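You operate a simulated robot arm through the tools that you are given. There is no shell and no other tool.

Carry out the task below with a simulated two-armed robot. There is one attempt and no reset: what you move stays moved.

TASK
Flush the screen unit into the drain tray till the water runs clear.
Fine: flush hose end in the tray first; then flush and unit levers off again and the end back where it stood. Set down upright: flush hose end. Where these are worked on the way, their far stop is far enough and under half their travel is too little: unit lever.
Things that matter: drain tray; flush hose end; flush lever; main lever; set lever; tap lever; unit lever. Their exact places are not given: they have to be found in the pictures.

Only the result counts: the job must be done as asked and must still hold three seconds after the hand-in. Knocking over, shifting, dropping, spilling or breaking anything else fails it.

THE ROBOT
Two 7-joint arms with two-finger parallel grippers on one trunk, on a base that moves. Base frame: it is fixed to the floor where the robot stands at the start and does not move with it; the origin is under the middle of the robot, x ahead of it, y to its left, z up. Units: m, degrees, N and s.
The left shoulder is at the start at [0.06, 0.143, 0.991], the right one opposite. With the tool pointing down near the work surface each hand reaches from about 0.3 to 0.72 m from the robot's upright axis, wherever it stands, measured 20 degrees to its own side. Places, roughly: drain tray [2.2, 1.4, 0.9]; flush hose end [2, 1.25, 1]; flush lever [2.5, 1.6, 1]; main lever [2.6, 2, 1]; set lever [2.6, 1.9, 1]; tap lever [2.4, 1.5, 1]; unit lever [2.5, 1.7, 1]. Payload 1.57 kg a hand.
The TCP of each hand is the grasp point between the finger pads, 0.03 m short of the fingertips. In the tool frame z runs along the fingers and y along their closing line. The gripper opens to 0.11 m. The fingers are 0.024 m wide and 0.012 m thick; the gripper's body (0.048 by 0.112 m) begins 0.078 m behind the TCP.
Orientation is told as [roll, pitch, yaw] about the base's x, y, z axes, in that order, counted from this pose: with the fingers straight down and closing along the base's y, the tool's x points along the base's -x, its y along +y and its z along -z.

THE INTERFACE
- The arms move only by the tool play_rows. It takes "left_commands", "right_commands" or both (then of equal length, played together; a hand with none holds still); each is text: rows parted by semicolons, each of 7 numbers parted by spaces: the shift along the tool's x, y, z in mm, then the turn, a rotation vector about the tool's x, y, z in degrees, then the gripper command, from -1 (fully open) to 1 (shut), values between in proportion. In form: tx ty tz wx wy wz gripper; .... A call has 1 to 20 rows; each row shifts and turns the commanded pose from where the row before left it, along the tool's axes as they then stand. Rows are played at 5 a second. More than 0.05 m and 8.6 degrees between two rows, or a gripper value outside its range, and nothing of the call is played. Where a pose cannot be reached the arm comes as near as it can. A force on the tool above 90 N (or 10 N above the force at the start of the call, whichever is more), or a blocked arm, ends the call early, and 0.2 s more pass. Each finger travels about 0.045 m/s and halts on what it meets, pressing with about 36 N; the grip force reading is that of the motor and also rises with nothing between the fingers. The clock runs only during rows and for 0.2 s after the last one: add rows that do not move to give the fingers time. The reply holds the time, the measured pose of the TCP, the force on the tool along the base axes, the opening and the grip force, in the units named above and with some noise, with the torque about the TCP (base axes, N m) and any sound that the robot's microphone picked up, and new pictures: "show" is both (left out), scene, wrist or none (wrist: the cameras of the hands that moved).
- Cameras (640 x 400 px; columns grow to the right, rows downward): "scene" is now at [0.0571, 0.0063, 1.6181]; the picture's right is [0.10, -1.00, 0.00], its down [-0.60, -0.06, -0.80] and it looks along [0.79, 0.08, -0.61] (base axes); focal length 249 px, centre (320, 200). "left" rides on the left gripper at [0.07, -0.016, -0.141] in its tool frame; the picture's right is [0.23, 0.97, 0.00], its down [-0.86, 0.20, -0.48] and it looks along [-0.47, 0.11, 0.88] (tool axes); focal length 222 px, centre (320, 200). "right" rides on the right gripper at [0.07, 0.016, -0.141] in its tool frame; the picture's right is [-0.23, 0.97, 0.00], its down [-0.86, -0.20, -0.48] and it looks along [-0.47, -0.11, 0.88] (tool axes); focal length 222 px, centre (320, 200).
- raise_lower(by): slides the trunk up (or, below 0, down) by that many m; the arms and the scene camera ride with it, the base frame stays. It gives what a move gives, with no picture.
- base_move(legs): drives the robot by 1 to 6 legs, each [ahead, left, turn to the left] in m, m and degrees, along the robot's own axes; the way and the turn of a leg run together, so that a leg with both is an arc; at most 1.5 m and 180 degrees a leg. The arms and the cameras ride along, it lands a little off, and it stops where it bumps. It gives what a move gives, and a new picture of the scene camera.
- head_to(pan, tilt): turns the head with the scene camera to pan (to the left, within 86 degrees either way) and tilt (down, from -29 to 69), counted from straight ahead of the robot. It gives what a move gives, and a new picture of the scene camera.
- locate(camera, pixels): for up to 12 pixels [column, row] of the newest picture of that camera ("zoom" is the newest enlarged one), the place [x, y, z] in the base frame of the surface seen there, good to about 0.003 m. It takes no simulated time.
- zoom(camera, box): a new picture of the part [left, top, right, bottom] of that camera's present view, enlarged. It takes no simulated time.
- job_done(): hands the job in; it is judged then, once.

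Open the grippers and draw the arms clear of the work before you hand the job in, unless the task says otherwise.

The tools are called after "Request:" by a JSON object that holds its "name" and its "arguments". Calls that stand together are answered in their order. play_rows: Moves the arms, as the interface text tells. Its arguments: {"type":"object","properties":{"left_commands":{"type":"string"},"right_commands":{"type":"string"},"show":{"type":"string","enum":["both","scene","wrist","none"]}},"required":[]} The other tools are called the same way: raise_lower (by) moves the trunk up or down; base_move (legs) drives the base; head_to (pan, tilt) turns the head that bears the scene camera; locate (camera, pixels) gives the place of the surface under pixels of a picture; zoom (camera, box) takes an enlarged picture of a part of a camera's view; job_done () hands the job in.

At the start:

```text
clock: 0.0
left_tcp_pos: [0.4864, 0.215, 1.1733]
left_orientation: [0.1, -0.1, -0.1]
left_force: [0.6, -0.2, -0.1]
left_ft_torque: [0.0, -0.01, -0.03]
left_gripper_width: 0.11
left_grip_force: 0.1
right_tcp_pos: [0.4342, -0.1571, 1.1305]
right_orientation: [0.0, 0.0, 0.0]
right_force: [-0.2, 0.3, 0.3]
right_ft_torque: [-0.02, -0.02, -0.01]
right_gripper_width: 0.11
right_grip_force: 0.1
trunk travel left (down, up): [-0.59, 0.0]
robot x, y, heading: [-0.0001, 0.0031, -0.1]
head pan, tilt (commanded): [5.5, 37.3]
```

scene: 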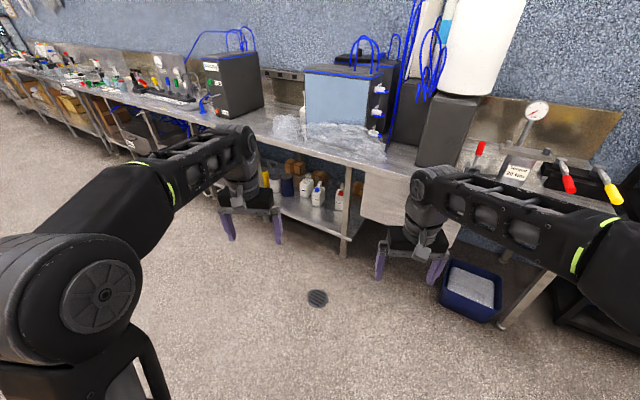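
right: 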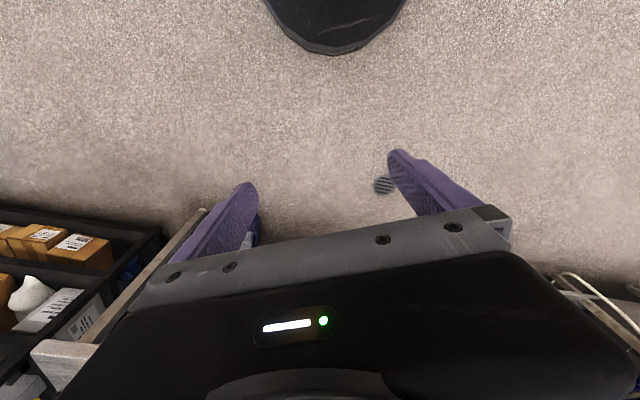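
left: 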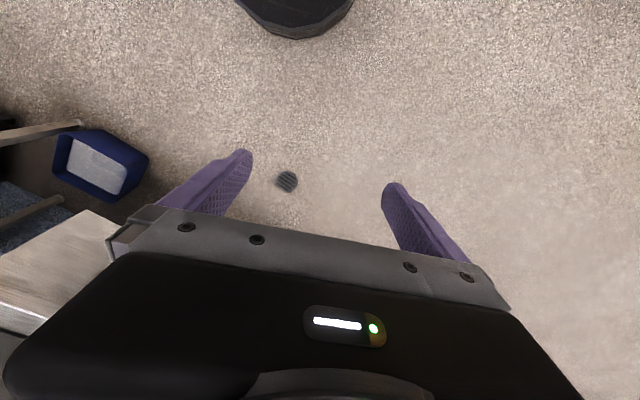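

The scene picture shows a bench along the wall, with the work area expected ahead-left around [2.3, 1.6]. I turn the head toward it to look.

Request:
{"name": "head_to", "arguments": {"pan": 33, "tilt": 15}}

```text
clock: 0.9
left_tcp_pos: [0.4869, 0.2154, 1.1723]
left_orientation: [0.0, 0.0, 0.0]
left_force: [-0.5, 0.2, 0.0]
left_ft_torque: [-0.02, -0.01, -0.01]
left_gripper_width: 0.1097
left_grip_force: 0.1
right_tcp_pos: [0.4359, -0.1565, 1.1311]
right_orientation: [0.0, -0.1, -0.1]
right_force: [-0.9, 0.9, 0.3]
right_ft_torque: [-0.03, 0.02, -0.01]
right_gripper_width: 0.11
right_grip_force: 0.0
trunk travel left (down, up): [-0.59, 0.0]
robot x, y, heading: [-0.0011, 0.001, -0.0]
head pan, tilt (commanded): [33.0, 15.0]
```

scene: 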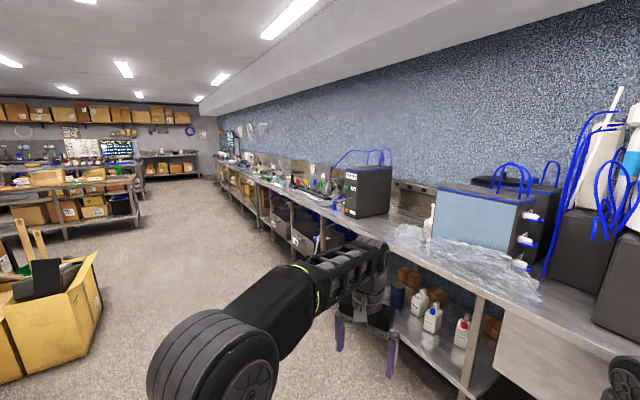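

Blue-hosed units and a bench run along the wall on the left-ahead; I locate several points and enlarge the area around (370, 200).

Request:
{"name": "zoom", "arguments": {"camera": "scene", "box": [240, 130, 440, 255]}}

Request:
{"name": "locate", "arguments": {"camera": "scene", "pixels": [[360, 190], [400, 220], [440, 250], [490, 220], [520, 240], [380, 160], [330, 190], [300, 180], [410, 200]]}}

```text
3.20 times, centred on (340, 192) of scene
```

zoom: 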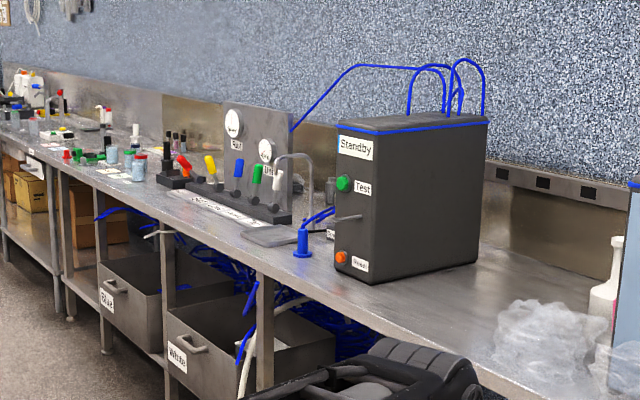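

```text
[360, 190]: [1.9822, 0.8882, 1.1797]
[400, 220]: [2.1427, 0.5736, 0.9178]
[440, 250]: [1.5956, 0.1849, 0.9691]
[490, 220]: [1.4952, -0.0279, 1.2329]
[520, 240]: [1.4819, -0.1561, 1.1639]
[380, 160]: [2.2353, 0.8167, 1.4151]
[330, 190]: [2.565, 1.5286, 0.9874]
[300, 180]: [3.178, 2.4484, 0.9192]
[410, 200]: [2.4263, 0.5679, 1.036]
```

The zoom shows the blue hose end at zoom (303, 243), a drain tray by (275, 235), a row of coloured levers on a manifold around (180-280, 180). I locate these and the bench's front edge for driving.

Request:
{"name": "locate", "arguments": {"camera": "zoom", "pixels": [[303, 245], [268, 237], [255, 175], [237, 168], [210, 162], [183, 165], [277, 178], [400, 318], [250, 265], [130, 213], [60, 170], [500, 370]]}}

```text
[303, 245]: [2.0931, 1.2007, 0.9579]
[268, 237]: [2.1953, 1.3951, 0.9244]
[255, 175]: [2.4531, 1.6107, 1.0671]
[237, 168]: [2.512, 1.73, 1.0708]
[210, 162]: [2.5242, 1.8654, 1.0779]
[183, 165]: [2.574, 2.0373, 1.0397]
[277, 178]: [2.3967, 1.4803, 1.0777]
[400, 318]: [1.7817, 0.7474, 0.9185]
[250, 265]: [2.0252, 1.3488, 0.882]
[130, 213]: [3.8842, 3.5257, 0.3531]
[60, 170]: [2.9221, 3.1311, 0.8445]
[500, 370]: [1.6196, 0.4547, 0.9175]
```

The bench edge runs along about (0.41, 0.91), levers in a row ~0.28 m behind the edge. Before driving I check the yellow boxes on the floor at (60, 330) and the floor along my intended path.

Request:
{"name": "locate", "arguments": {"camera": "scene", "pixels": [[20, 310], [98, 290], [95, 255], [60, 380], [200, 220], [250, 260], [120, 200], [80, 240]]}}

```text
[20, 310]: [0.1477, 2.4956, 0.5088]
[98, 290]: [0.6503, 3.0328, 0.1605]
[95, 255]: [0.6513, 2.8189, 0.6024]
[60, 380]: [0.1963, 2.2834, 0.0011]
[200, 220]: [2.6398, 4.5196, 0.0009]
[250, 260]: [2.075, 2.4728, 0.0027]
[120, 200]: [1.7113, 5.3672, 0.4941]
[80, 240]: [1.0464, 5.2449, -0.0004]
```

The boxes are more than 1 m off the path, so I drive turned 48° left for 2.4 m and then turn to face the bench (heading about -24°), staying ~0.5 m off its edge.

Request:
{"name": "base_move", "arguments": {"legs": [[0, 0, 48], [1.2, 0, 0], [1.15, 0, 0], [0, 0, -72.4]]}}

Request:
{"name": "head_to", "arguments": {"pan": 0, "tilt": 42}}

```text
clock: 17.8
left_tcp_pos: [2.0628, 1.7688, 1.1725]
left_orientation: [-0.1, -0.1, -23.6]
left_force: [0.2, 0.6, 0.1]
left_ft_torque: [-0.01, 0.0, 0.02]
left_gripper_width: 0.1099
left_grip_force: 0.1
right_tcp_pos: [1.8657, 1.4492, 1.1313]
right_orientation: [0.0, 0.0, -23.6]
right_force: [0.1, -0.6, -0.1]
right_ft_torque: [0.02, 0.01, -0.02]
right_gripper_width: 0.1099
right_grip_force: 0.1
trunk travel left (down, up): [-0.59, 0.0]
robot x, y, heading: [1.5292, 1.768, -23.7]
head pan, tilt (commanded): [33.0, 15.0]
```

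scene: 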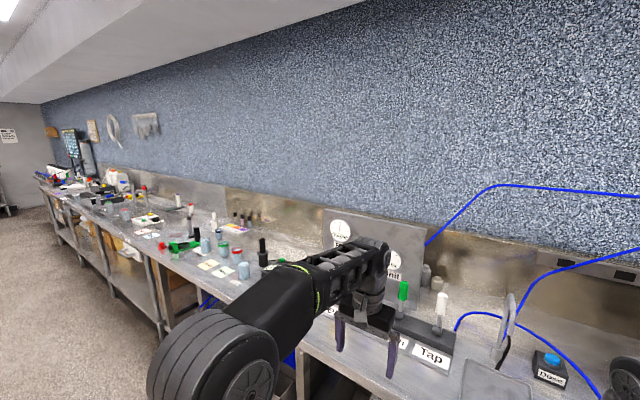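

```text
clock: 18.8
left_tcp_pos: [2.0629, 1.768, 1.1726]
left_orientation: [0.0, -0.1, -23.5]
left_force: [-0.9, 0.3, -0.4]
left_ft_torque: [0.02, -0.03, -0.01]
left_gripper_width: 0.1101
left_grip_force: 0.1
right_tcp_pos: [1.8656, 1.4482, 1.13]
right_orientation: [0.1, 0.0, -23.6]
right_force: [0.3, -0.4, 0.2]
right_ft_torque: [0.02, -0.01, -0.02]
right_gripper_width: 0.1102
right_grip_force: 0.1
trunk travel left (down, up): [-0.59, 0.0]
robot x, y, heading: [1.5343, 1.767, -23.6]
head pan, tilt (commanded): [0.0, 42.0]
```

scene: 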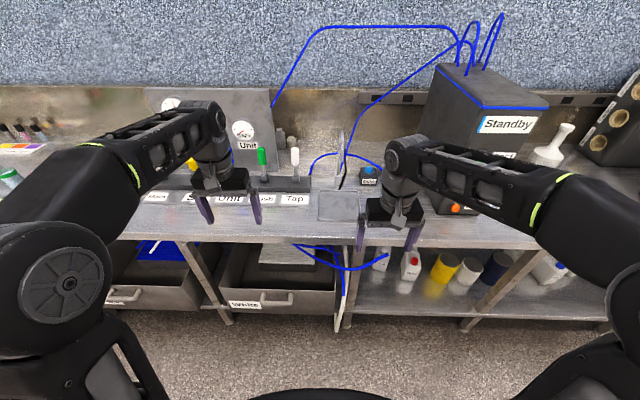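

The robot now faces the bench; labels Main/S../Unit/Flush/Tap are visible at rows ~198, with the tray at (338, 205). I enlarge the work area.

Request:
{"name": "zoom", "arguments": {"camera": "scene", "box": [130, 80, 290, 240]}}

Request:
{"name": "zoom", "arguments": {"camera": "scene", "box": [240, 80, 480, 240]}}

```text
2.50 times, centred on (210, 160) of scene
```

zoom: 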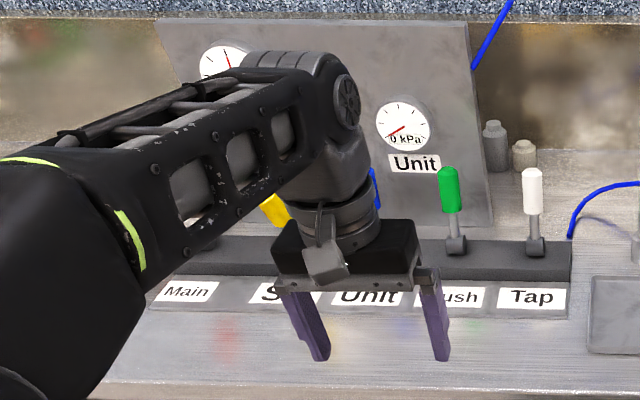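

```text
2.50 times, centred on (360, 160) of scene
```

zoom: 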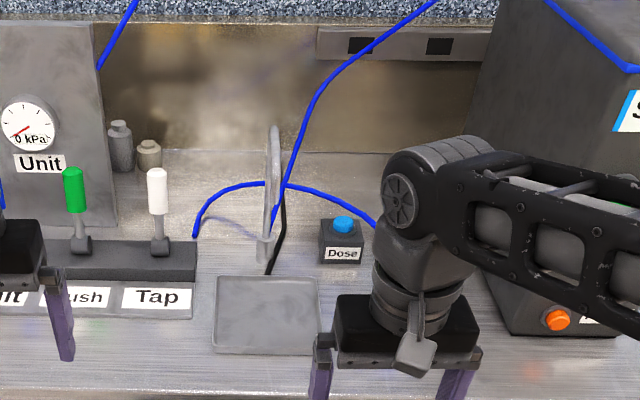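

The manifold has levers Main (red), Set (yellow), Unit (blue), Flush (green), Tap (white), a tray at zoom (265, 315), and a "Dose" button nearby. The arms hide things, so I move both hands outward and up to clear the view.

Request:
{"name": "play_rows", "arguments": {"left_commands": "0 0 -40 0 0 0 -1; 0 0 -40 0 0 0 -1; 0 45 0 0 0 0 -1; 0 45 0 0 0 0 -1; 0 45 0 0 0 0 -1; 0 45 0 0 0 0 -1; 0 45 0 0 0 0 -1", "right_commands": "0 0 -40 0 0 0 -1; 0 0 -40 0 0 0 -1; 0 -45 0 0 0 0 -1; 0 -45 0 0 0 0 -1; 0 -45 0 0 0 0 -1; 0 -45 0 0 0 0 -1; 0 -45 0 0 0 0 -1", "show": "both"}}

```text
clock: 20.6
left_tcp_pos: [2.1092, 1.8702, 1.1742]
left_orientation: [0.2, -0.3, -23.4]
left_force: [0.0, 0.6, 0.3]
left_ft_torque: [-0.03, 0.01, 0.04]
left_gripper_width: 0.1099
left_grip_force: 0.1
left hand out of reach, approached as far as the arm can: row 1, 2, 5, 6, 7
right_tcp_pos: [1.8598, 1.3871, 1.239]
right_orientation: [-1.7, -9.6, -1.5]
right_force: [-0.6, -0.2, 0.2]
right_ft_torque: [0.01, -0.01, 0.0]
right_gripper_width: 0.1101
right_grip_force: 0.1
right hand out of reach, approached as far as the arm can: row 2, 6
trunk travel left (down, up): [-0.59, 0.0]
robot x, y, heading: [1.5322, 1.7652, -23.7]
head pan, tilt (commanded): [0.0, 42.0]
stopped in row 7 (right hand): the arm was blocked; the commanded pose is now the measured one
```

scene: 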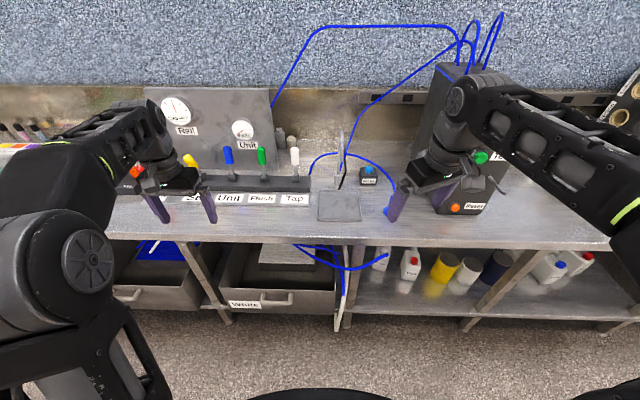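
right: 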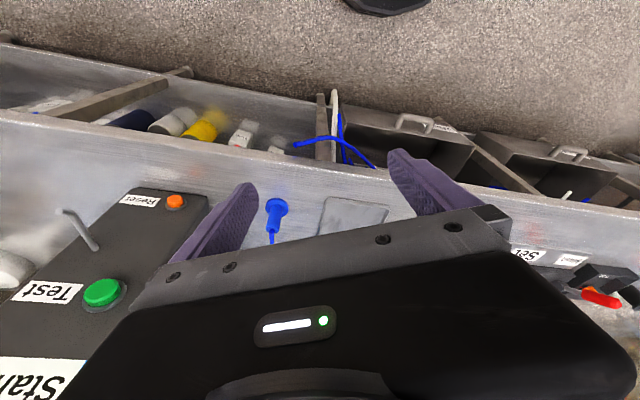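
left: 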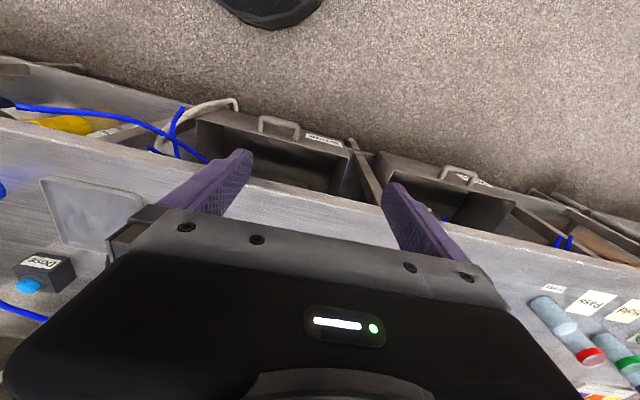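

The right arm stopped near a limit and its hand is somewhat twisted; all five levers are now visible in the scene around (135-295, 160). I enlarge both parts of the view.

Request:
{"name": "zoom", "arguments": {"camera": "scene", "box": [150, 85, 310, 215]}}

Request:
{"name": "zoom", "arguments": {"camera": "scene", "box": [280, 110, 500, 250]}}

```text
3.08 times, centred on (230, 150) of scene
```

zoom: 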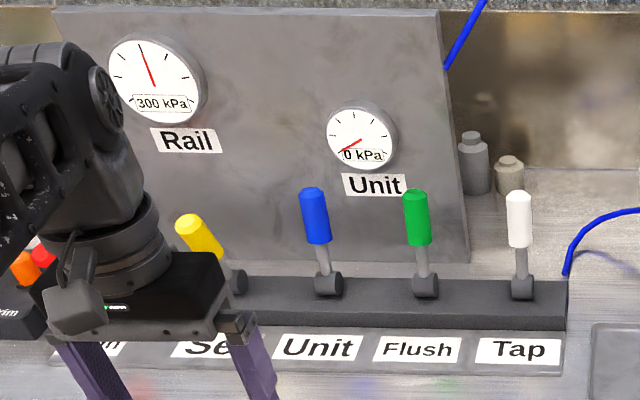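

```text
2.86 times, centred on (390, 180) of scene
```

zoom: 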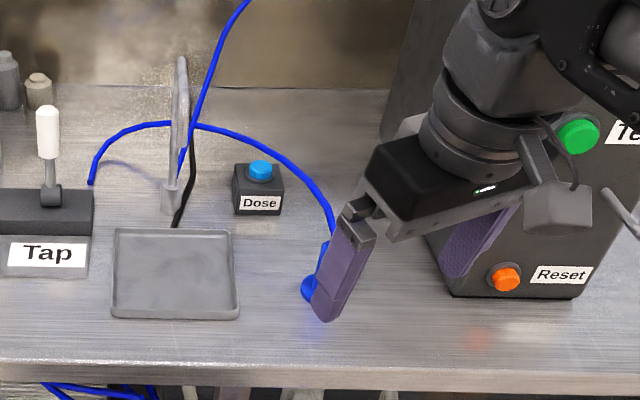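

Unit, Flush and Tap levers stand upright while Set and Main lean left; Rail gauge reads, Unit gauge at 0. I locate the levers, tray, hose end, Standby unit and my right forearm to plan an approach.

Request:
{"name": "locate", "arguments": {"camera": "zoom", "pixels": [[315, 290], [306, 280], [330, 250], [118, 235], [235, 235], [238, 315], [112, 312], [455, 295], [565, 297], [260, 170], [172, 200], [182, 65]]}}

Request:
{"name": "locate", "arguments": {"camera": "scene", "pixels": [[436, 70], [500, 78], [480, 90], [455, 100], [520, 110], [580, 160], [625, 210], [228, 155], [262, 156], [295, 156], [190, 160], [137, 170]]}}

```text
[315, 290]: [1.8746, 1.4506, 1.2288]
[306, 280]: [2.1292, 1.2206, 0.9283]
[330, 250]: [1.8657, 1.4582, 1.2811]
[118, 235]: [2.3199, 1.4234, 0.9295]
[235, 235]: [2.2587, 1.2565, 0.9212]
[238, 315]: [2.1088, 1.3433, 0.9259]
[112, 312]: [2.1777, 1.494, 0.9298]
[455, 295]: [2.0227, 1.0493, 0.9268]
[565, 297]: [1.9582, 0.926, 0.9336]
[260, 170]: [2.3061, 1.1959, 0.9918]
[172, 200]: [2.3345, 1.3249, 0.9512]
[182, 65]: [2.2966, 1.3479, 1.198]
```

```text
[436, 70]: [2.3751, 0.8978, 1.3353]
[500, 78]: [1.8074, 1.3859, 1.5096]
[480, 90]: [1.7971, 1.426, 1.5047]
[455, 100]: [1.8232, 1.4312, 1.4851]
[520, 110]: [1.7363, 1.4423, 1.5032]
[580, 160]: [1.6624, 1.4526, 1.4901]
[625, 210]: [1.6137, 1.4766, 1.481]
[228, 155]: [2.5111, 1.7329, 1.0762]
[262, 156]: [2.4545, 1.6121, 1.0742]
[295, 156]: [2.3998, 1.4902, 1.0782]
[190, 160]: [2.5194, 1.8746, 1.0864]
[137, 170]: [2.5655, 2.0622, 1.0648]
```

Lever handles sit near z≈1.07, the hose end's base near [2.13, 1.22, 0.93], tray centre near [2.22, 1.38]. I check how far drawer handles and pipes stick out below the bench before driving closer.

Request:
{"name": "locate", "arguments": {"camera": "scene", "pixels": [[285, 303], [345, 300], [338, 325], [240, 300], [160, 250], [300, 248], [125, 295], [470, 245], [375, 255], [330, 260]]}}

Request:
{"name": "zoom", "arguments": {"camera": "right", "box": [160, 150, 460, 290]}}

```text
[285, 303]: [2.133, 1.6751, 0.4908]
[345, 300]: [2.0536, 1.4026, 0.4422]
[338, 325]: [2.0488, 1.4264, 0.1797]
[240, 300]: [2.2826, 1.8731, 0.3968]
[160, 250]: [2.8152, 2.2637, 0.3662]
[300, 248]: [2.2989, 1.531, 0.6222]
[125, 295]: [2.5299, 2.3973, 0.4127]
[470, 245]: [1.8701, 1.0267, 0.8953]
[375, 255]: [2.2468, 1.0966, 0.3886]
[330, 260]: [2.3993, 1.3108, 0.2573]
```

```text
2.13 times, centred on (310, 220) of right
```

zoom: 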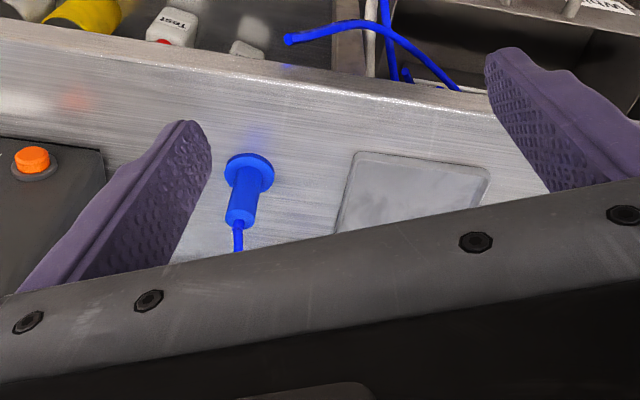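

The drawer handle sticks out to about 0.04 m before the bench edge. I drive ahead 0.27 m and left 0.09 m with a small turn so both the hose end and the levers are reachable.

Request:
{"name": "base_move", "arguments": {"legs": [[0.27, 0.09, -0.8]]}}

Request:
{"name": "head_to", "arguments": {"pan": 0, "tilt": 50}}

```text
clock: 22.6
left_tcp_pos: [2.3957, 1.8339, 1.1725]
left_orientation: [0.0, -0.3, -24.3]
left_force: [0.7, -0.2, 0.1]
left_ft_torque: [0.01, 0.05, -0.02]
left_gripper_width: 0.11
left_grip_force: 0.1
right_tcp_pos: [2.14, 1.3537, 1.2391]
right_orientation: [-1.6, -9.6, -2.3]
right_force: [0.6, -0.1, -0.3]
right_ft_torque: [0.0, 0.02, 0.02]
right_gripper_width: 0.1101
right_grip_force: 0.0
trunk travel left (down, up): [-0.59, 0.0]
robot x, y, heading: [1.816, 1.7364, -24.4]
head pan, tilt (commanded): [0.0, 42.0]
```

scene: 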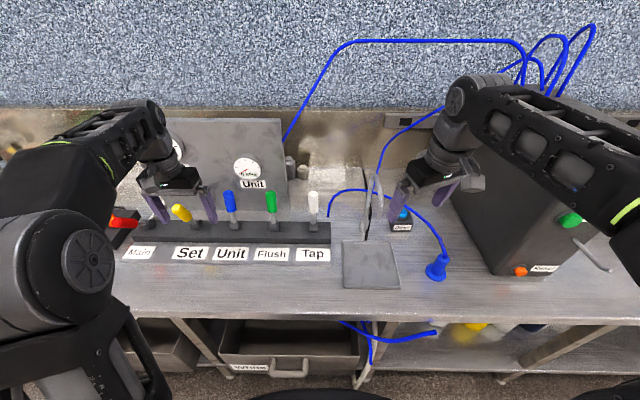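

```text
clock: 23.3
left_tcp_pos: [2.3958, 1.8346, 1.173]
left_orientation: [0.1, -0.5, -24.2]
left_force: [-0.1, -0.5, 0.1]
left_ft_torque: [0.06, 0.0, 0.0]
left_gripper_width: 0.1102
left_grip_force: 0.0
right_tcp_pos: [2.139, 1.3547, 1.2397]
right_orientation: [-1.6, -9.7, -2.3]
right_force: [0.3, 0.8, 0.2]
right_ft_torque: [0.0, 0.03, -0.01]
right_gripper_width: 0.1099
right_grip_force: 0.0
trunk travel left (down, up): [-0.59, 0.0]
robot x, y, heading: [1.817, 1.7347, -24.3]
head pan, tilt (commanded): [0.0, 50.0]
```

scene: 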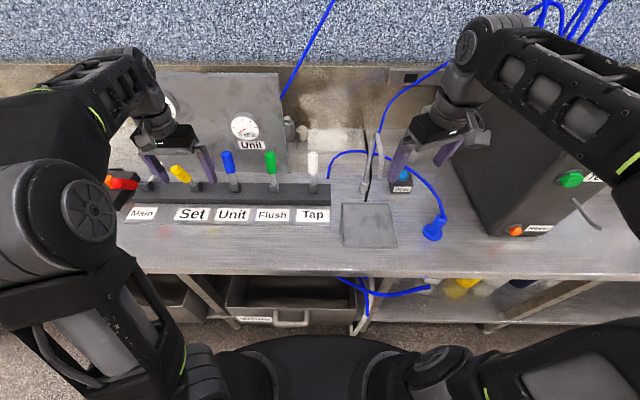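

Now everything is close: hose end at (433, 230), tray at (370, 225), levers between (122,180) and (313,165). I enlarge these areas for details.

Request:
{"name": "zoom", "arguments": {"camera": "scene", "box": [100, 80, 340, 230]}}

Request:
{"name": "zoom", "arguments": {"camera": "scene", "box": [320, 110, 480, 260]}}

```text
2.67 times, centred on (220, 155) of scene
```

zoom: 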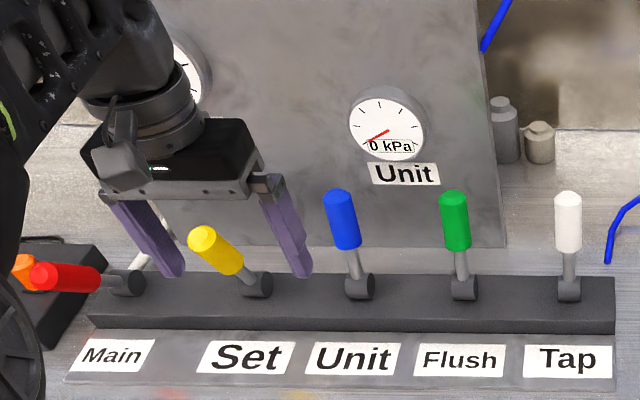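

```text
2.67 times, centred on (400, 185) of scene
```

zoom: 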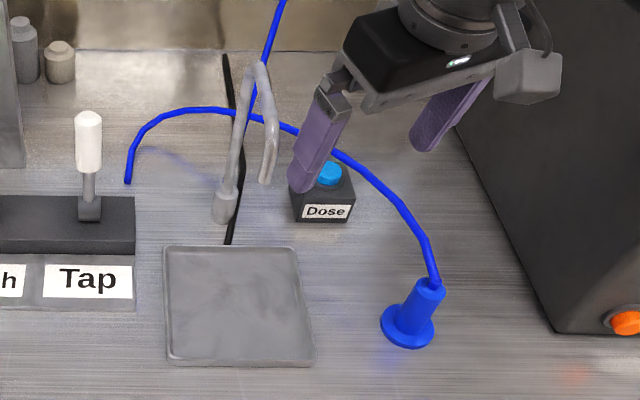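

Main is fully over to the left (horizontal), Set about half, and Unit/Flush/Tap stand upright (off); so "on" is a left swing. I locate handle tops, pivots, block and board for the geometry.

Request:
{"name": "zoom", "arguments": {"camera": "scene", "box": [200, 120, 340, 230]}}

Request:
{"name": "locate", "arguments": {"camera": "zoom", "pixels": [[127, 145], [135, 205], [137, 235], [147, 292], [316, 145], [322, 205], [325, 250], [328, 296], [500, 150], [505, 205], [235, 290], [235, 310]]}}

```text
3.64 times, centred on (270, 175) of scene
```

zoom: 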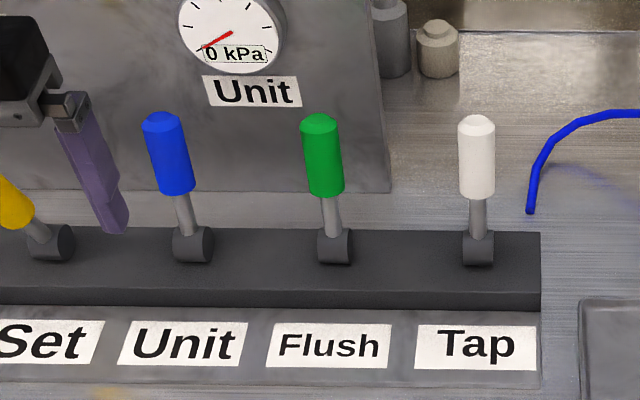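

```text
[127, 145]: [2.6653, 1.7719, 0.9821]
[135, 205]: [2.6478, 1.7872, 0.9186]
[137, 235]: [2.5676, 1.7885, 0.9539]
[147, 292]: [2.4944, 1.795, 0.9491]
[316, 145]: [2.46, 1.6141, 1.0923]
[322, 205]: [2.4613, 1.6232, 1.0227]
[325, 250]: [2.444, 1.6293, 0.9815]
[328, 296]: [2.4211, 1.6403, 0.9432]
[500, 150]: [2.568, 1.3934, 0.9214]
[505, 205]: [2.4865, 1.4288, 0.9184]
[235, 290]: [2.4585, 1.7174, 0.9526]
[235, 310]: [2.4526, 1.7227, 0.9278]
```

I missed the unit and tap handles by some pixels; I re-locate on them in this same zoom (unit handle at (167,150), pivot (190,248); tap at (477,155)).

Request:
{"name": "locate", "arguments": {"camera": "zoom", "pixels": [[160, 120], [167, 155], [172, 185], [183, 215], [190, 248], [320, 120], [325, 185], [477, 120], [477, 190], [478, 250], [235, 240], [250, 160]]}}

Request:
{"name": "locate", "arguments": {"camera": "scene", "pixels": [[434, 234], [425, 237], [442, 237], [433, 240], [440, 216], [437, 225], [345, 205], [390, 204], [397, 246], [343, 244], [370, 225], [395, 185]]}}

```text
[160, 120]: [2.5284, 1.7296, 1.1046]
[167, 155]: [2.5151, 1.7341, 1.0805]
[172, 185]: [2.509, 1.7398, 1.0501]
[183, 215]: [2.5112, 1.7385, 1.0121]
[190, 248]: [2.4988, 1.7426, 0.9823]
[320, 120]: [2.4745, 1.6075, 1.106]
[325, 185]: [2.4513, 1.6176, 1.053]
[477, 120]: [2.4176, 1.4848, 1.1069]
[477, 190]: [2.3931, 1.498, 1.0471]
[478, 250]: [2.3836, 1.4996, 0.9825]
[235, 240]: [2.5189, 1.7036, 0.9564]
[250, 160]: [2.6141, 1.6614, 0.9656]
```

```text
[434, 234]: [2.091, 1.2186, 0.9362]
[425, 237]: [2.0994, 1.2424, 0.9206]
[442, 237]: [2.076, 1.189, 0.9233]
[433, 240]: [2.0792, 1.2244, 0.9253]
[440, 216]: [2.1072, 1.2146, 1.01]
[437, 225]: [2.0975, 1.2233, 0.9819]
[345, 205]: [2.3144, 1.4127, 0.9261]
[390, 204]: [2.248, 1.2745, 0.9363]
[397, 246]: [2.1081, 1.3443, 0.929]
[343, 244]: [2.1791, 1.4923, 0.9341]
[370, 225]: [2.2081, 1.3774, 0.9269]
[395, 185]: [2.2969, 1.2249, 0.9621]
```

Lever geometry is clear: pivots at z≈0.98, handles z 1.045–1.107, spacing ≈0.134 m. I check the Main (on) lever's angle to know the travel, and the Set lever's.

Request:
{"name": "zoom", "arguments": {"camera": "scene", "box": [90, 120, 230, 230]}}

```text
3.64 times, centred on (160, 175) of scene
```

zoom: 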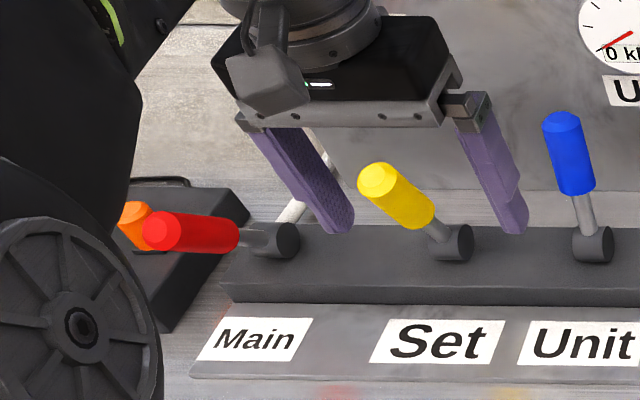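

Request:
{"name": "locate", "arguments": {"camera": "zoom", "pixels": [[150, 232], [170, 232], [200, 233], [225, 235], [255, 236], [285, 238], [378, 180], [400, 195], [420, 215], [438, 230], [458, 243], [140, 230]]}}

```text
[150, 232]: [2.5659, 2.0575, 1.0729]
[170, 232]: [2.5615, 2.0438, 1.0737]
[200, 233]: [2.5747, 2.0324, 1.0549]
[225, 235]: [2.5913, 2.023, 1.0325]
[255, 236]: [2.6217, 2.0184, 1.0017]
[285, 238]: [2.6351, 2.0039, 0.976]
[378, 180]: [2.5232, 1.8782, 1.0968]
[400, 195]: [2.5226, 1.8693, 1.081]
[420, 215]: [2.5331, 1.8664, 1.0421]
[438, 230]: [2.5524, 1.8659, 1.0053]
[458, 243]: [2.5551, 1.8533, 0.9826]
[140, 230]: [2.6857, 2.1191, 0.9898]
```

The levers actually pivot about an axis along the bench: Main leans toward the robot (~42°), Set ~19°, and Unit/Flush/Tap lean slightly back (off), so "on" is a pull toward the robot. Next I locate the blue hose run, the faucet spout and tray for the hose end's move.

Request:
{"name": "locate", "arguments": {"camera": "scene", "pixels": [[374, 152], [407, 168], [418, 177], [433, 192], [440, 205], [443, 214], [379, 176], [378, 136], [363, 190], [403, 172], [328, 175], [350, 151]]}}

Request:
{"name": "zoom", "arguments": {"camera": "scene", "box": [340, 120, 460, 250]}}

```text
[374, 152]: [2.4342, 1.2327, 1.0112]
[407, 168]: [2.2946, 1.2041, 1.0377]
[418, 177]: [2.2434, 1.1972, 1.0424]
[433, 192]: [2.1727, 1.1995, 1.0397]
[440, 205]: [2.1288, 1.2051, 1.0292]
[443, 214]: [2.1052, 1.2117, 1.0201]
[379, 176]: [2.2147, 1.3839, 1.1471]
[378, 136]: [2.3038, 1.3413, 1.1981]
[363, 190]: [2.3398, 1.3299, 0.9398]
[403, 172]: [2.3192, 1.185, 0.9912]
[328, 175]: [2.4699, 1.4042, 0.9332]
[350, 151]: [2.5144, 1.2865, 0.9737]
```

```text
3.08 times, centred on (400, 185) of scene
```

zoom: 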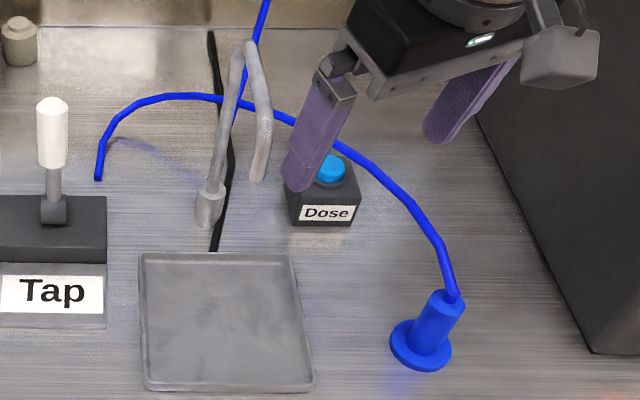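

The faucet's spout tip hangs at [2.215, 1.384, 1.147], right above the tray centre, so I'll grip the hose end with the tool tilted forward and set it in the tray's near-right part. First I bring the right hand back from the spout and turn it to the bench direction.

Request:
{"name": "play_rows", "arguments": {"right_commands": "24.5 -26 16 0 0 0 -1; 24.5 -26 16 0 0 0 -1; 24.5 -26 16 0 0 0 -1; 24.5 -26 16 0 0 0 -1; 0 0 0 0 0 7.4 -1; 0 0 0 0 0 7.4 -1; 0 0 0 0 0 7.4 -1; 0 0 0 0 0 0 -1", "show": "both"}}

```text
clock: 25.1
left_tcp_pos: [2.3953, 1.8344, 1.174]
left_orientation: [0.2, -0.4, -24.3]
left_force: [-0.3, 0.0, -0.6]
left_ft_torque: [0.0, -0.02, 0.02]
left_gripper_width: 0.11
left_grip_force: 0.1
right_tcp_pos: [2.0493, 1.2507, 1.1627]
right_orientation: [2.3, -9.6, -24.9]
right_force: [0.2, 0.3, -0.5]
right_ft_torque: [0.01, -0.04, 0.01]
right_gripper_width: 0.1102
right_grip_force: 0.1
trunk travel left (down, up): [-0.59, 0.0]
robot x, y, heading: [1.8131, 1.7376, -24.4]
head pan, tilt (commanded): [0.0, 50.0]
```

scene: 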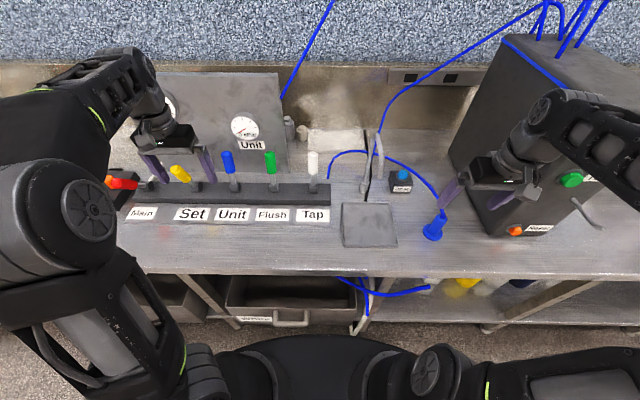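
right: 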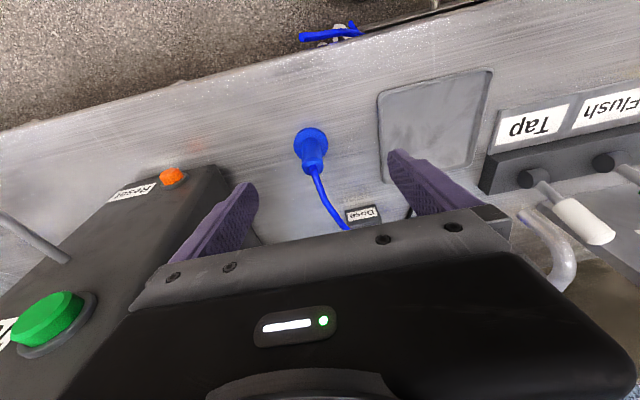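

The right camera shows the hose end at (312,145) between and ahead of the fingers, hand now aligned with the bench. Next I tilt the tool forward in steps of 8° and check the forearm's clearance to the Standby unit.

Request:
{"name": "play_rows", "arguments": {"right_commands": "0 0 0 1 -8 0 -1; 0 0 0 1 -8 0 -1; 0 0 0 0.5 -8 0 -1; 0 0 0 0 -6 0 -1; 0 0 0 0 0 0 -1", "show": "both"}}

Request:
{"name": "locate", "arguments": {"camera": "scene", "pixels": [[540, 105], [560, 130], [600, 130], [625, 155], [520, 150], [515, 175], [480, 185], [447, 195], [565, 110], [635, 120]]}}

```text
clock: 26.3
left_tcp_pos: [2.3956, 1.8352, 1.1744]
left_orientation: [0.2, -0.5, -24.3]
left_force: [0.1, -0.1, -0.2]
left_ft_torque: [0.03, 0.01, 0.03]
left_gripper_width: 0.1102
left_grip_force: 0.0
right_tcp_pos: [2.0501, 1.252, 1.162]
right_orientation: [-0.3, -39.6, -25.2]
right_force: [0.6, -0.3, -0.4]
right_ft_torque: [0.01, -0.01, 0.01]
right_gripper_width: 0.1101
right_grip_force: 0.0
trunk travel left (down, up): [-0.59, 0.0]
robot x, y, heading: [1.8141, 1.7377, -24.4]
head pan, tilt (commanded): [0.0, 50.0]
```

scene: 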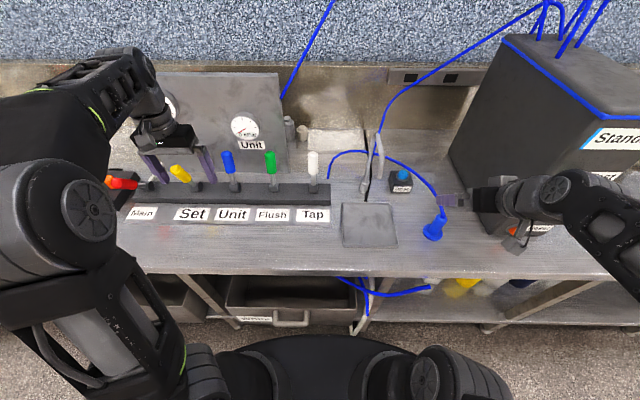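
right: 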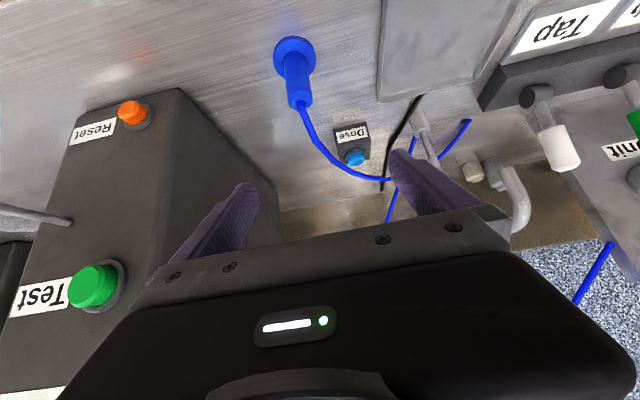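

```text
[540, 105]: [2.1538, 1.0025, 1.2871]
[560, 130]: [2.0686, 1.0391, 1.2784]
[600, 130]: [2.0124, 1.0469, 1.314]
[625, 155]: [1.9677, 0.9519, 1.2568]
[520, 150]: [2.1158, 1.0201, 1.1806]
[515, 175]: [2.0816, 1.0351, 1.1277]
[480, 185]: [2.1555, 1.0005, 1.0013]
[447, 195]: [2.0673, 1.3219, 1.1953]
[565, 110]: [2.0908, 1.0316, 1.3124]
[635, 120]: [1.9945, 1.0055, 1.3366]
```

The hand is tilted to about −40°, fingers at scene (450,200). I check where the right wrist and forearm are relative to the Standby unit's front.

Request:
{"name": "locate", "arguments": {"camera": "scene", "pixels": [[455, 200], [492, 200], [530, 192], [550, 188], [575, 190], [605, 185], [625, 215], [520, 238], [505, 210], [440, 218], [435, 235], [437, 228]]}}

Request:
{"name": "zoom", "arguments": {"camera": "scene", "box": [410, 140, 640, 290]}}

```text
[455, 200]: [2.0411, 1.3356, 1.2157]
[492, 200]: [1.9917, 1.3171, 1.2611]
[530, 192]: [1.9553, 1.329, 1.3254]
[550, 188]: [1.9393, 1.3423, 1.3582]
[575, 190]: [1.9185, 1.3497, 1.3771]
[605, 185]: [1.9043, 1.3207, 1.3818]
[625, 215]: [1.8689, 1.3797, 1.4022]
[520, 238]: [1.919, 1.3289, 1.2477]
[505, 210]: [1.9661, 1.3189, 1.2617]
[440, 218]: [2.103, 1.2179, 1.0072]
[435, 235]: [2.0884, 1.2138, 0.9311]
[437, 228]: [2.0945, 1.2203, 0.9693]
```

```text
2.67 times, centred on (525, 215) of scene
```

zoom: 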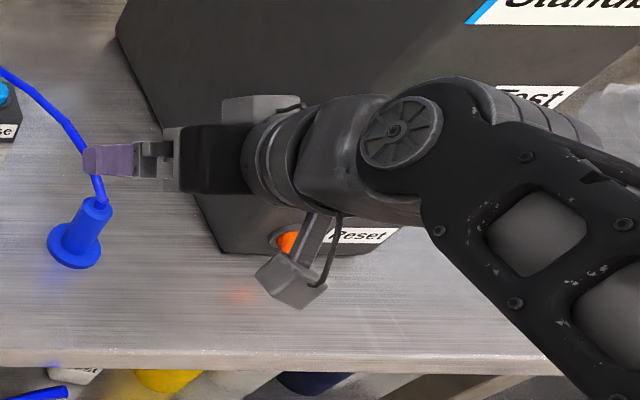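

The wrist and forearm stay in front of and left of the Standby unit, so the approach is clear. I pin down the hose end's axis using points on its top and flange in this zoom.

Request:
{"name": "locate", "arguments": {"camera": "zoom", "pixels": [[86, 207], [110, 210], [95, 212], [90, 225], [83, 240], [52, 243], [100, 248], [75, 266], [60, 258], [90, 262], [97, 203], [78, 255]]}}

```text
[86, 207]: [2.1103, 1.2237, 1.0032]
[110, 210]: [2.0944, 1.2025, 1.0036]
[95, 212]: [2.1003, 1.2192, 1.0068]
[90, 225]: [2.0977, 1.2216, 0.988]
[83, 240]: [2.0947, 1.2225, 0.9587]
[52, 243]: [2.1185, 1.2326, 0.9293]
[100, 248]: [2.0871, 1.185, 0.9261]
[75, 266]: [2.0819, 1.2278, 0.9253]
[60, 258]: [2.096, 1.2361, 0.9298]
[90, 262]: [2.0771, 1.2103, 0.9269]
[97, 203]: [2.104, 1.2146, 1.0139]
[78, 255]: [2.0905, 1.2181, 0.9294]
```

The hose end's axis is at about [2.103, 1.210], body radius ≈0.0135, top z≈1.013; its hose leaves forward. I shift the hand onto the approach line and advance along the tool axis most of the way, watching.

Request:
{"name": "play_rows", "arguments": {"right_commands": "33.3 -7.7 0 0 0 0 -1; 33.4 -7.8 0 0 0 0 -1; 0 0 35 0 0 0 -1; 0 0 35 0 0 0 -1; 0 0 30 0 0 0 -1; 0 0 20 0 0 0 -1; 0 0 0 0 0 0 -1", "show": "both"}}

```text
clock: 27.9
left_tcp_pos: [2.3963, 1.8349, 1.1749]
left_orientation: [0.1, -0.4, -24.3]
left_force: [-0.2, -0.8, 0.3]
left_ft_torque: [-0.02, -0.01, 0.01]
left_gripper_width: 0.11
left_grip_force: 0.1
right_tcp_pos: [2.0645, 1.229, 1.0263]
right_orientation: [-0.3, -39.6, -25.2]
right_force: [0.4, 0.3, -0.2]
right_ft_torque: [-0.04, -0.04, 0.03]
right_gripper_width: 0.1101
right_grip_force: 0.0
trunk travel left (down, up): [-0.59, 0.0]
robot x, y, heading: [1.8183, 1.7386, -24.4]
head pan, tilt (commanded): [0.0, 50.0]
```

scene: 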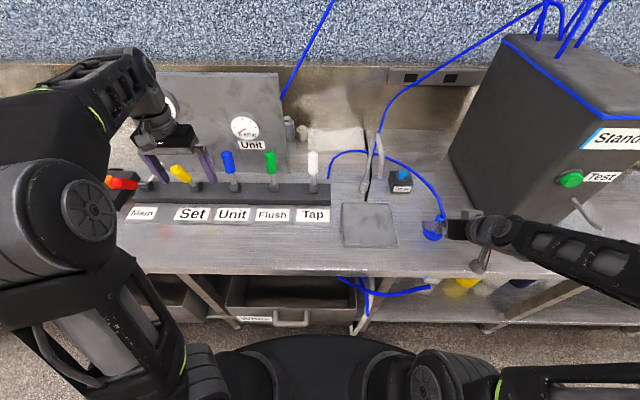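
right: 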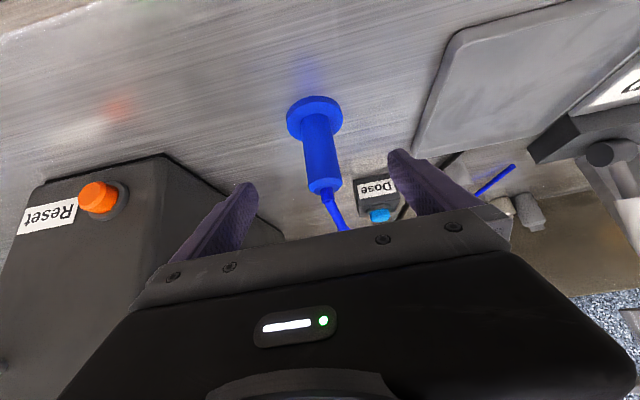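

The hose end (right camera, (320,150)) lies centred between the fingers; remaining distance along the tool axis is about 65 mm. I advance and check again before closing.

Request:
{"name": "play_rows", "arguments": {"right_commands": "-1 -0.5 35 0 0 0 -1; -1 -0.5 29 0 0 0 -1; 0 0 0 0 0 0 -1", "show": "both"}}

Request:
{"name": "zoom", "arguments": {"camera": "right", "box": [180, 60, 460, 240]}}

Request:
{"name": "zoom", "arguments": {"camera": "scene", "box": [380, 170, 520, 270]}}

```text
clock: 28.7
left_tcp_pos: [2.3971, 1.8353, 1.1733]
left_orientation: [0.1, -0.4, -24.5]
left_force: [0.7, 0.9, 0.3]
left_ft_torque: [-0.01, 0.05, -0.03]
left_gripper_width: 0.1099
left_grip_force: 0.0
right_tcp_pos: [2.0972, 1.2151, 0.9892]
right_orientation: [0.3, -39.8, -25.6]
right_force: [0.2, -0.3, 0.0]
right_ft_torque: [0.01, 0.03, -0.04]
right_gripper_width: 0.1103
right_grip_force: 0.1
right hand out of reach, approached as far as the arm can: row 2
trunk travel left (down, up): [-0.59, 0.0]
robot x, y, heading: [1.8193, 1.7363, -24.6]
head pan, tilt (commanded): [0.0, 50.0]
```

scene: 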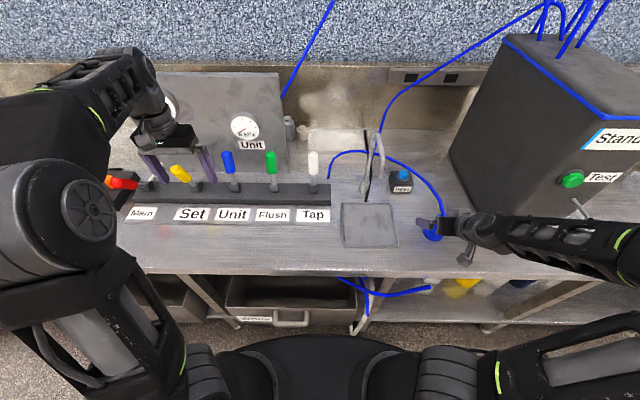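
right: 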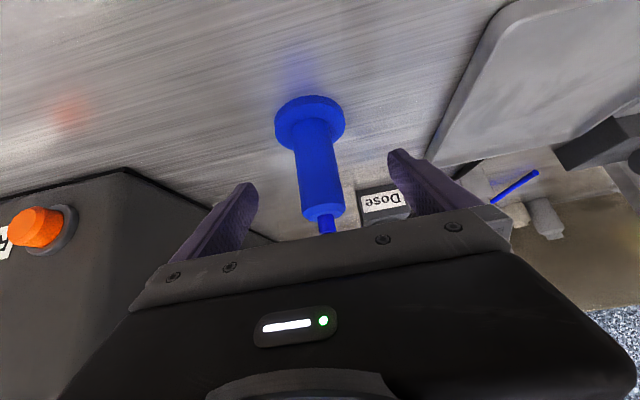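

```text
2.22 times, centred on (320, 150) of right
```

zoom: 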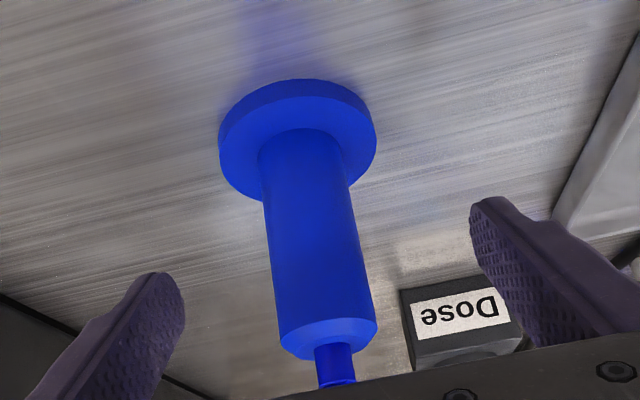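

```text
4.00 times, centred on (450, 220) of scene
```

zoom: 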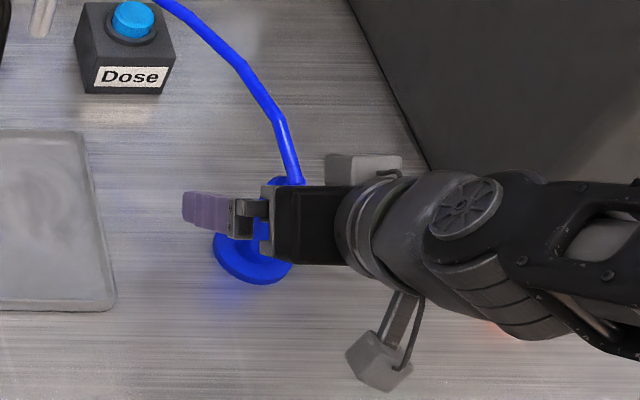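

The arm reports its reach limit at z≈0.989, but the fingers straddle the blue body (right camera (320,160)) and the contact falls on the body's middle, so I close the gripper here with still rows.

Request:
{"name": "play_rows", "arguments": {"right_commands": "0 0 0 0 0 0 -0.2; 0 0 0 0 0 0 0.2; 0 0 0 0 0 0 0.5; 0 0 0 0 0 0 1; 0 0 0 0 0 0 1; 0 0 0 0 0 0 1; 0 0 0 0 0 0 1; 0 0 0 0 0 0 1", "show": "both"}}

```text
clock: 30.5
left_tcp_pos: [2.3954, 1.8344, 1.1741]
left_orientation: [0.2, -0.3, -24.3]
left_force: [-0.1, -0.5, 0.3]
left_ft_torque: [0.02, 0.0, 0.03]
left_gripper_width: 0.1099
left_grip_force: 0.1
right_tcp_pos: [2.0967, 1.2139, 0.9893]
right_orientation: [0.5, -39.9, -25.9]
right_force: [-0.9, -1.8, 1.7]
right_ft_torque: [-0.2, 0.05, -0.04]
right_gripper_width: 0.0309
right_grip_force: 36.3
trunk travel left (down, up): [-0.59, 0.0]
robot x, y, heading: [1.8159, 1.7355, -24.1]
head pan, tilt (commanded): [0.0, 50.0]
```

scene: 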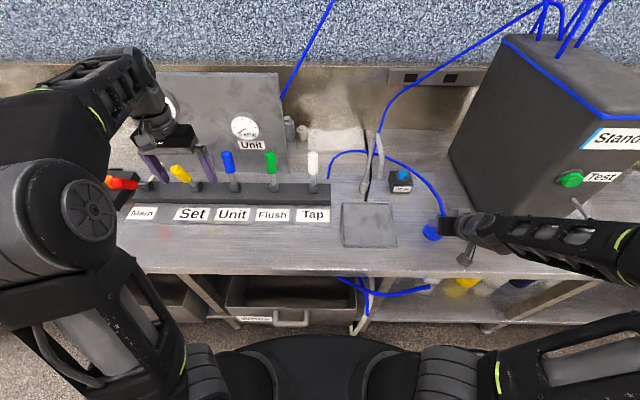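
right: 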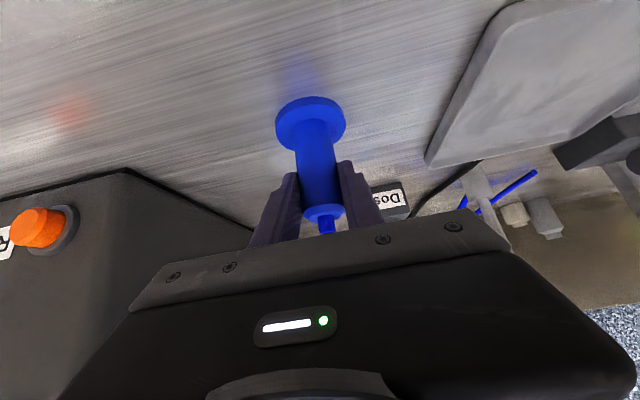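

The grip holds (width 0.031, 36 N); I note the return pose TCP [2.097, 1.214, 0.989], orientation [0.5, −39.9, −25.9]. Now I lift straight up about 35 mm.

Request:
{"name": "play_rows", "arguments": {"right_commands": "-6.4 0 -7.7 0 0 0 1; -8 0 -9.6 0 0 0 1; -8 0 -9.6 0 0 0 1; -6 0 -7.2 0 0 0 1; 0 0 0 0 0 0 1", "show": "both"}}

```text
clock: 31.7
left_tcp_pos: [2.3962, 1.8334, 1.1736]
left_orientation: [0.2, -0.3, -24.2]
left_force: [0.5, -0.3, 0.2]
left_ft_torque: [0.0, -0.02, -0.01]
left_gripper_width: 0.11
left_grip_force: 0.1
right_tcp_pos: [2.0963, 1.2128, 1.0314]
right_orientation: [-0.2, -39.6, -25.2]
right_force: [0.6, -0.8, -1.8]
right_ft_torque: [0.03, 0.02, 0.0]
right_gripper_width: 0.0306
right_grip_force: 36.3
right hand out of reach, approached as far as the arm can: row 1
trunk travel left (down, up): [-0.59, 0.0]
robot x, y, heading: [1.8137, 1.7377, -24.4]
head pan, tilt (commanded): [0.0, 50.0]
```

scene: 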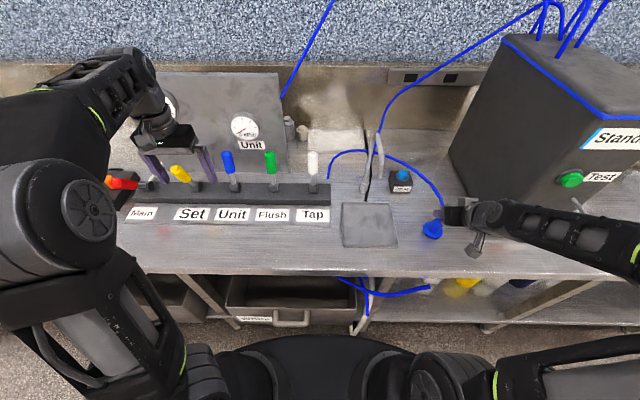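
right: 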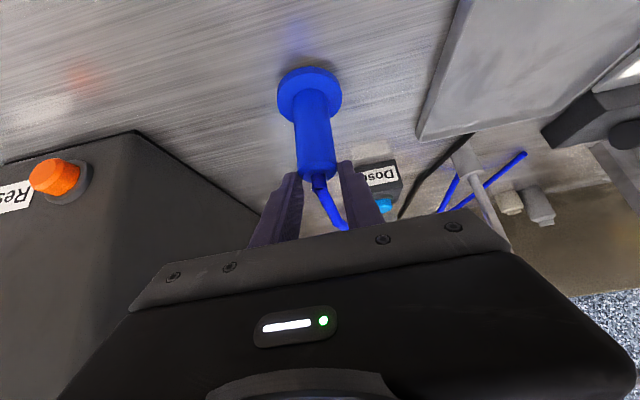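

The hose end seems to have shifted in the grip (its top was at (322,212), now (318,175) in the right camera). I check its height and uprightness.

Request:
{"name": "zoom", "arguments": {"camera": "scene", "box": [390, 180, 510, 260]}}

Request:
{"name": "zoom", "arguments": {"camera": "right", "box": [230, 40, 430, 240]}}

Request:
{"name": "locate", "arguments": {"camera": "right", "pixels": [[310, 85], [282, 95], [340, 95], [315, 130], [318, 170], [300, 70], [330, 60], [320, 180]]}}

```text
5.00 times, centred on (450, 220) of scene
```

zoom: 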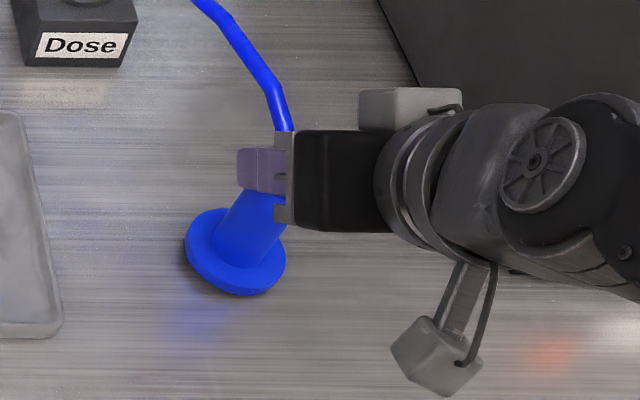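

```text
2.00 times, centred on (330, 140) of right
```

zoom: 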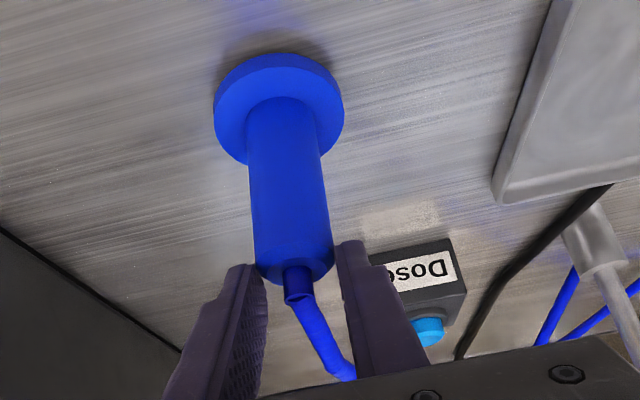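

```text
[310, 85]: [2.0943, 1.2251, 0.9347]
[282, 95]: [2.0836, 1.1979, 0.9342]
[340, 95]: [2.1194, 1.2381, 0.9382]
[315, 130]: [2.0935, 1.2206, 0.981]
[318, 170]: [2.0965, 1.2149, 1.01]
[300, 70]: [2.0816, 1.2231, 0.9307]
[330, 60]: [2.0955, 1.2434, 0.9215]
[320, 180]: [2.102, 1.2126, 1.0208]
```

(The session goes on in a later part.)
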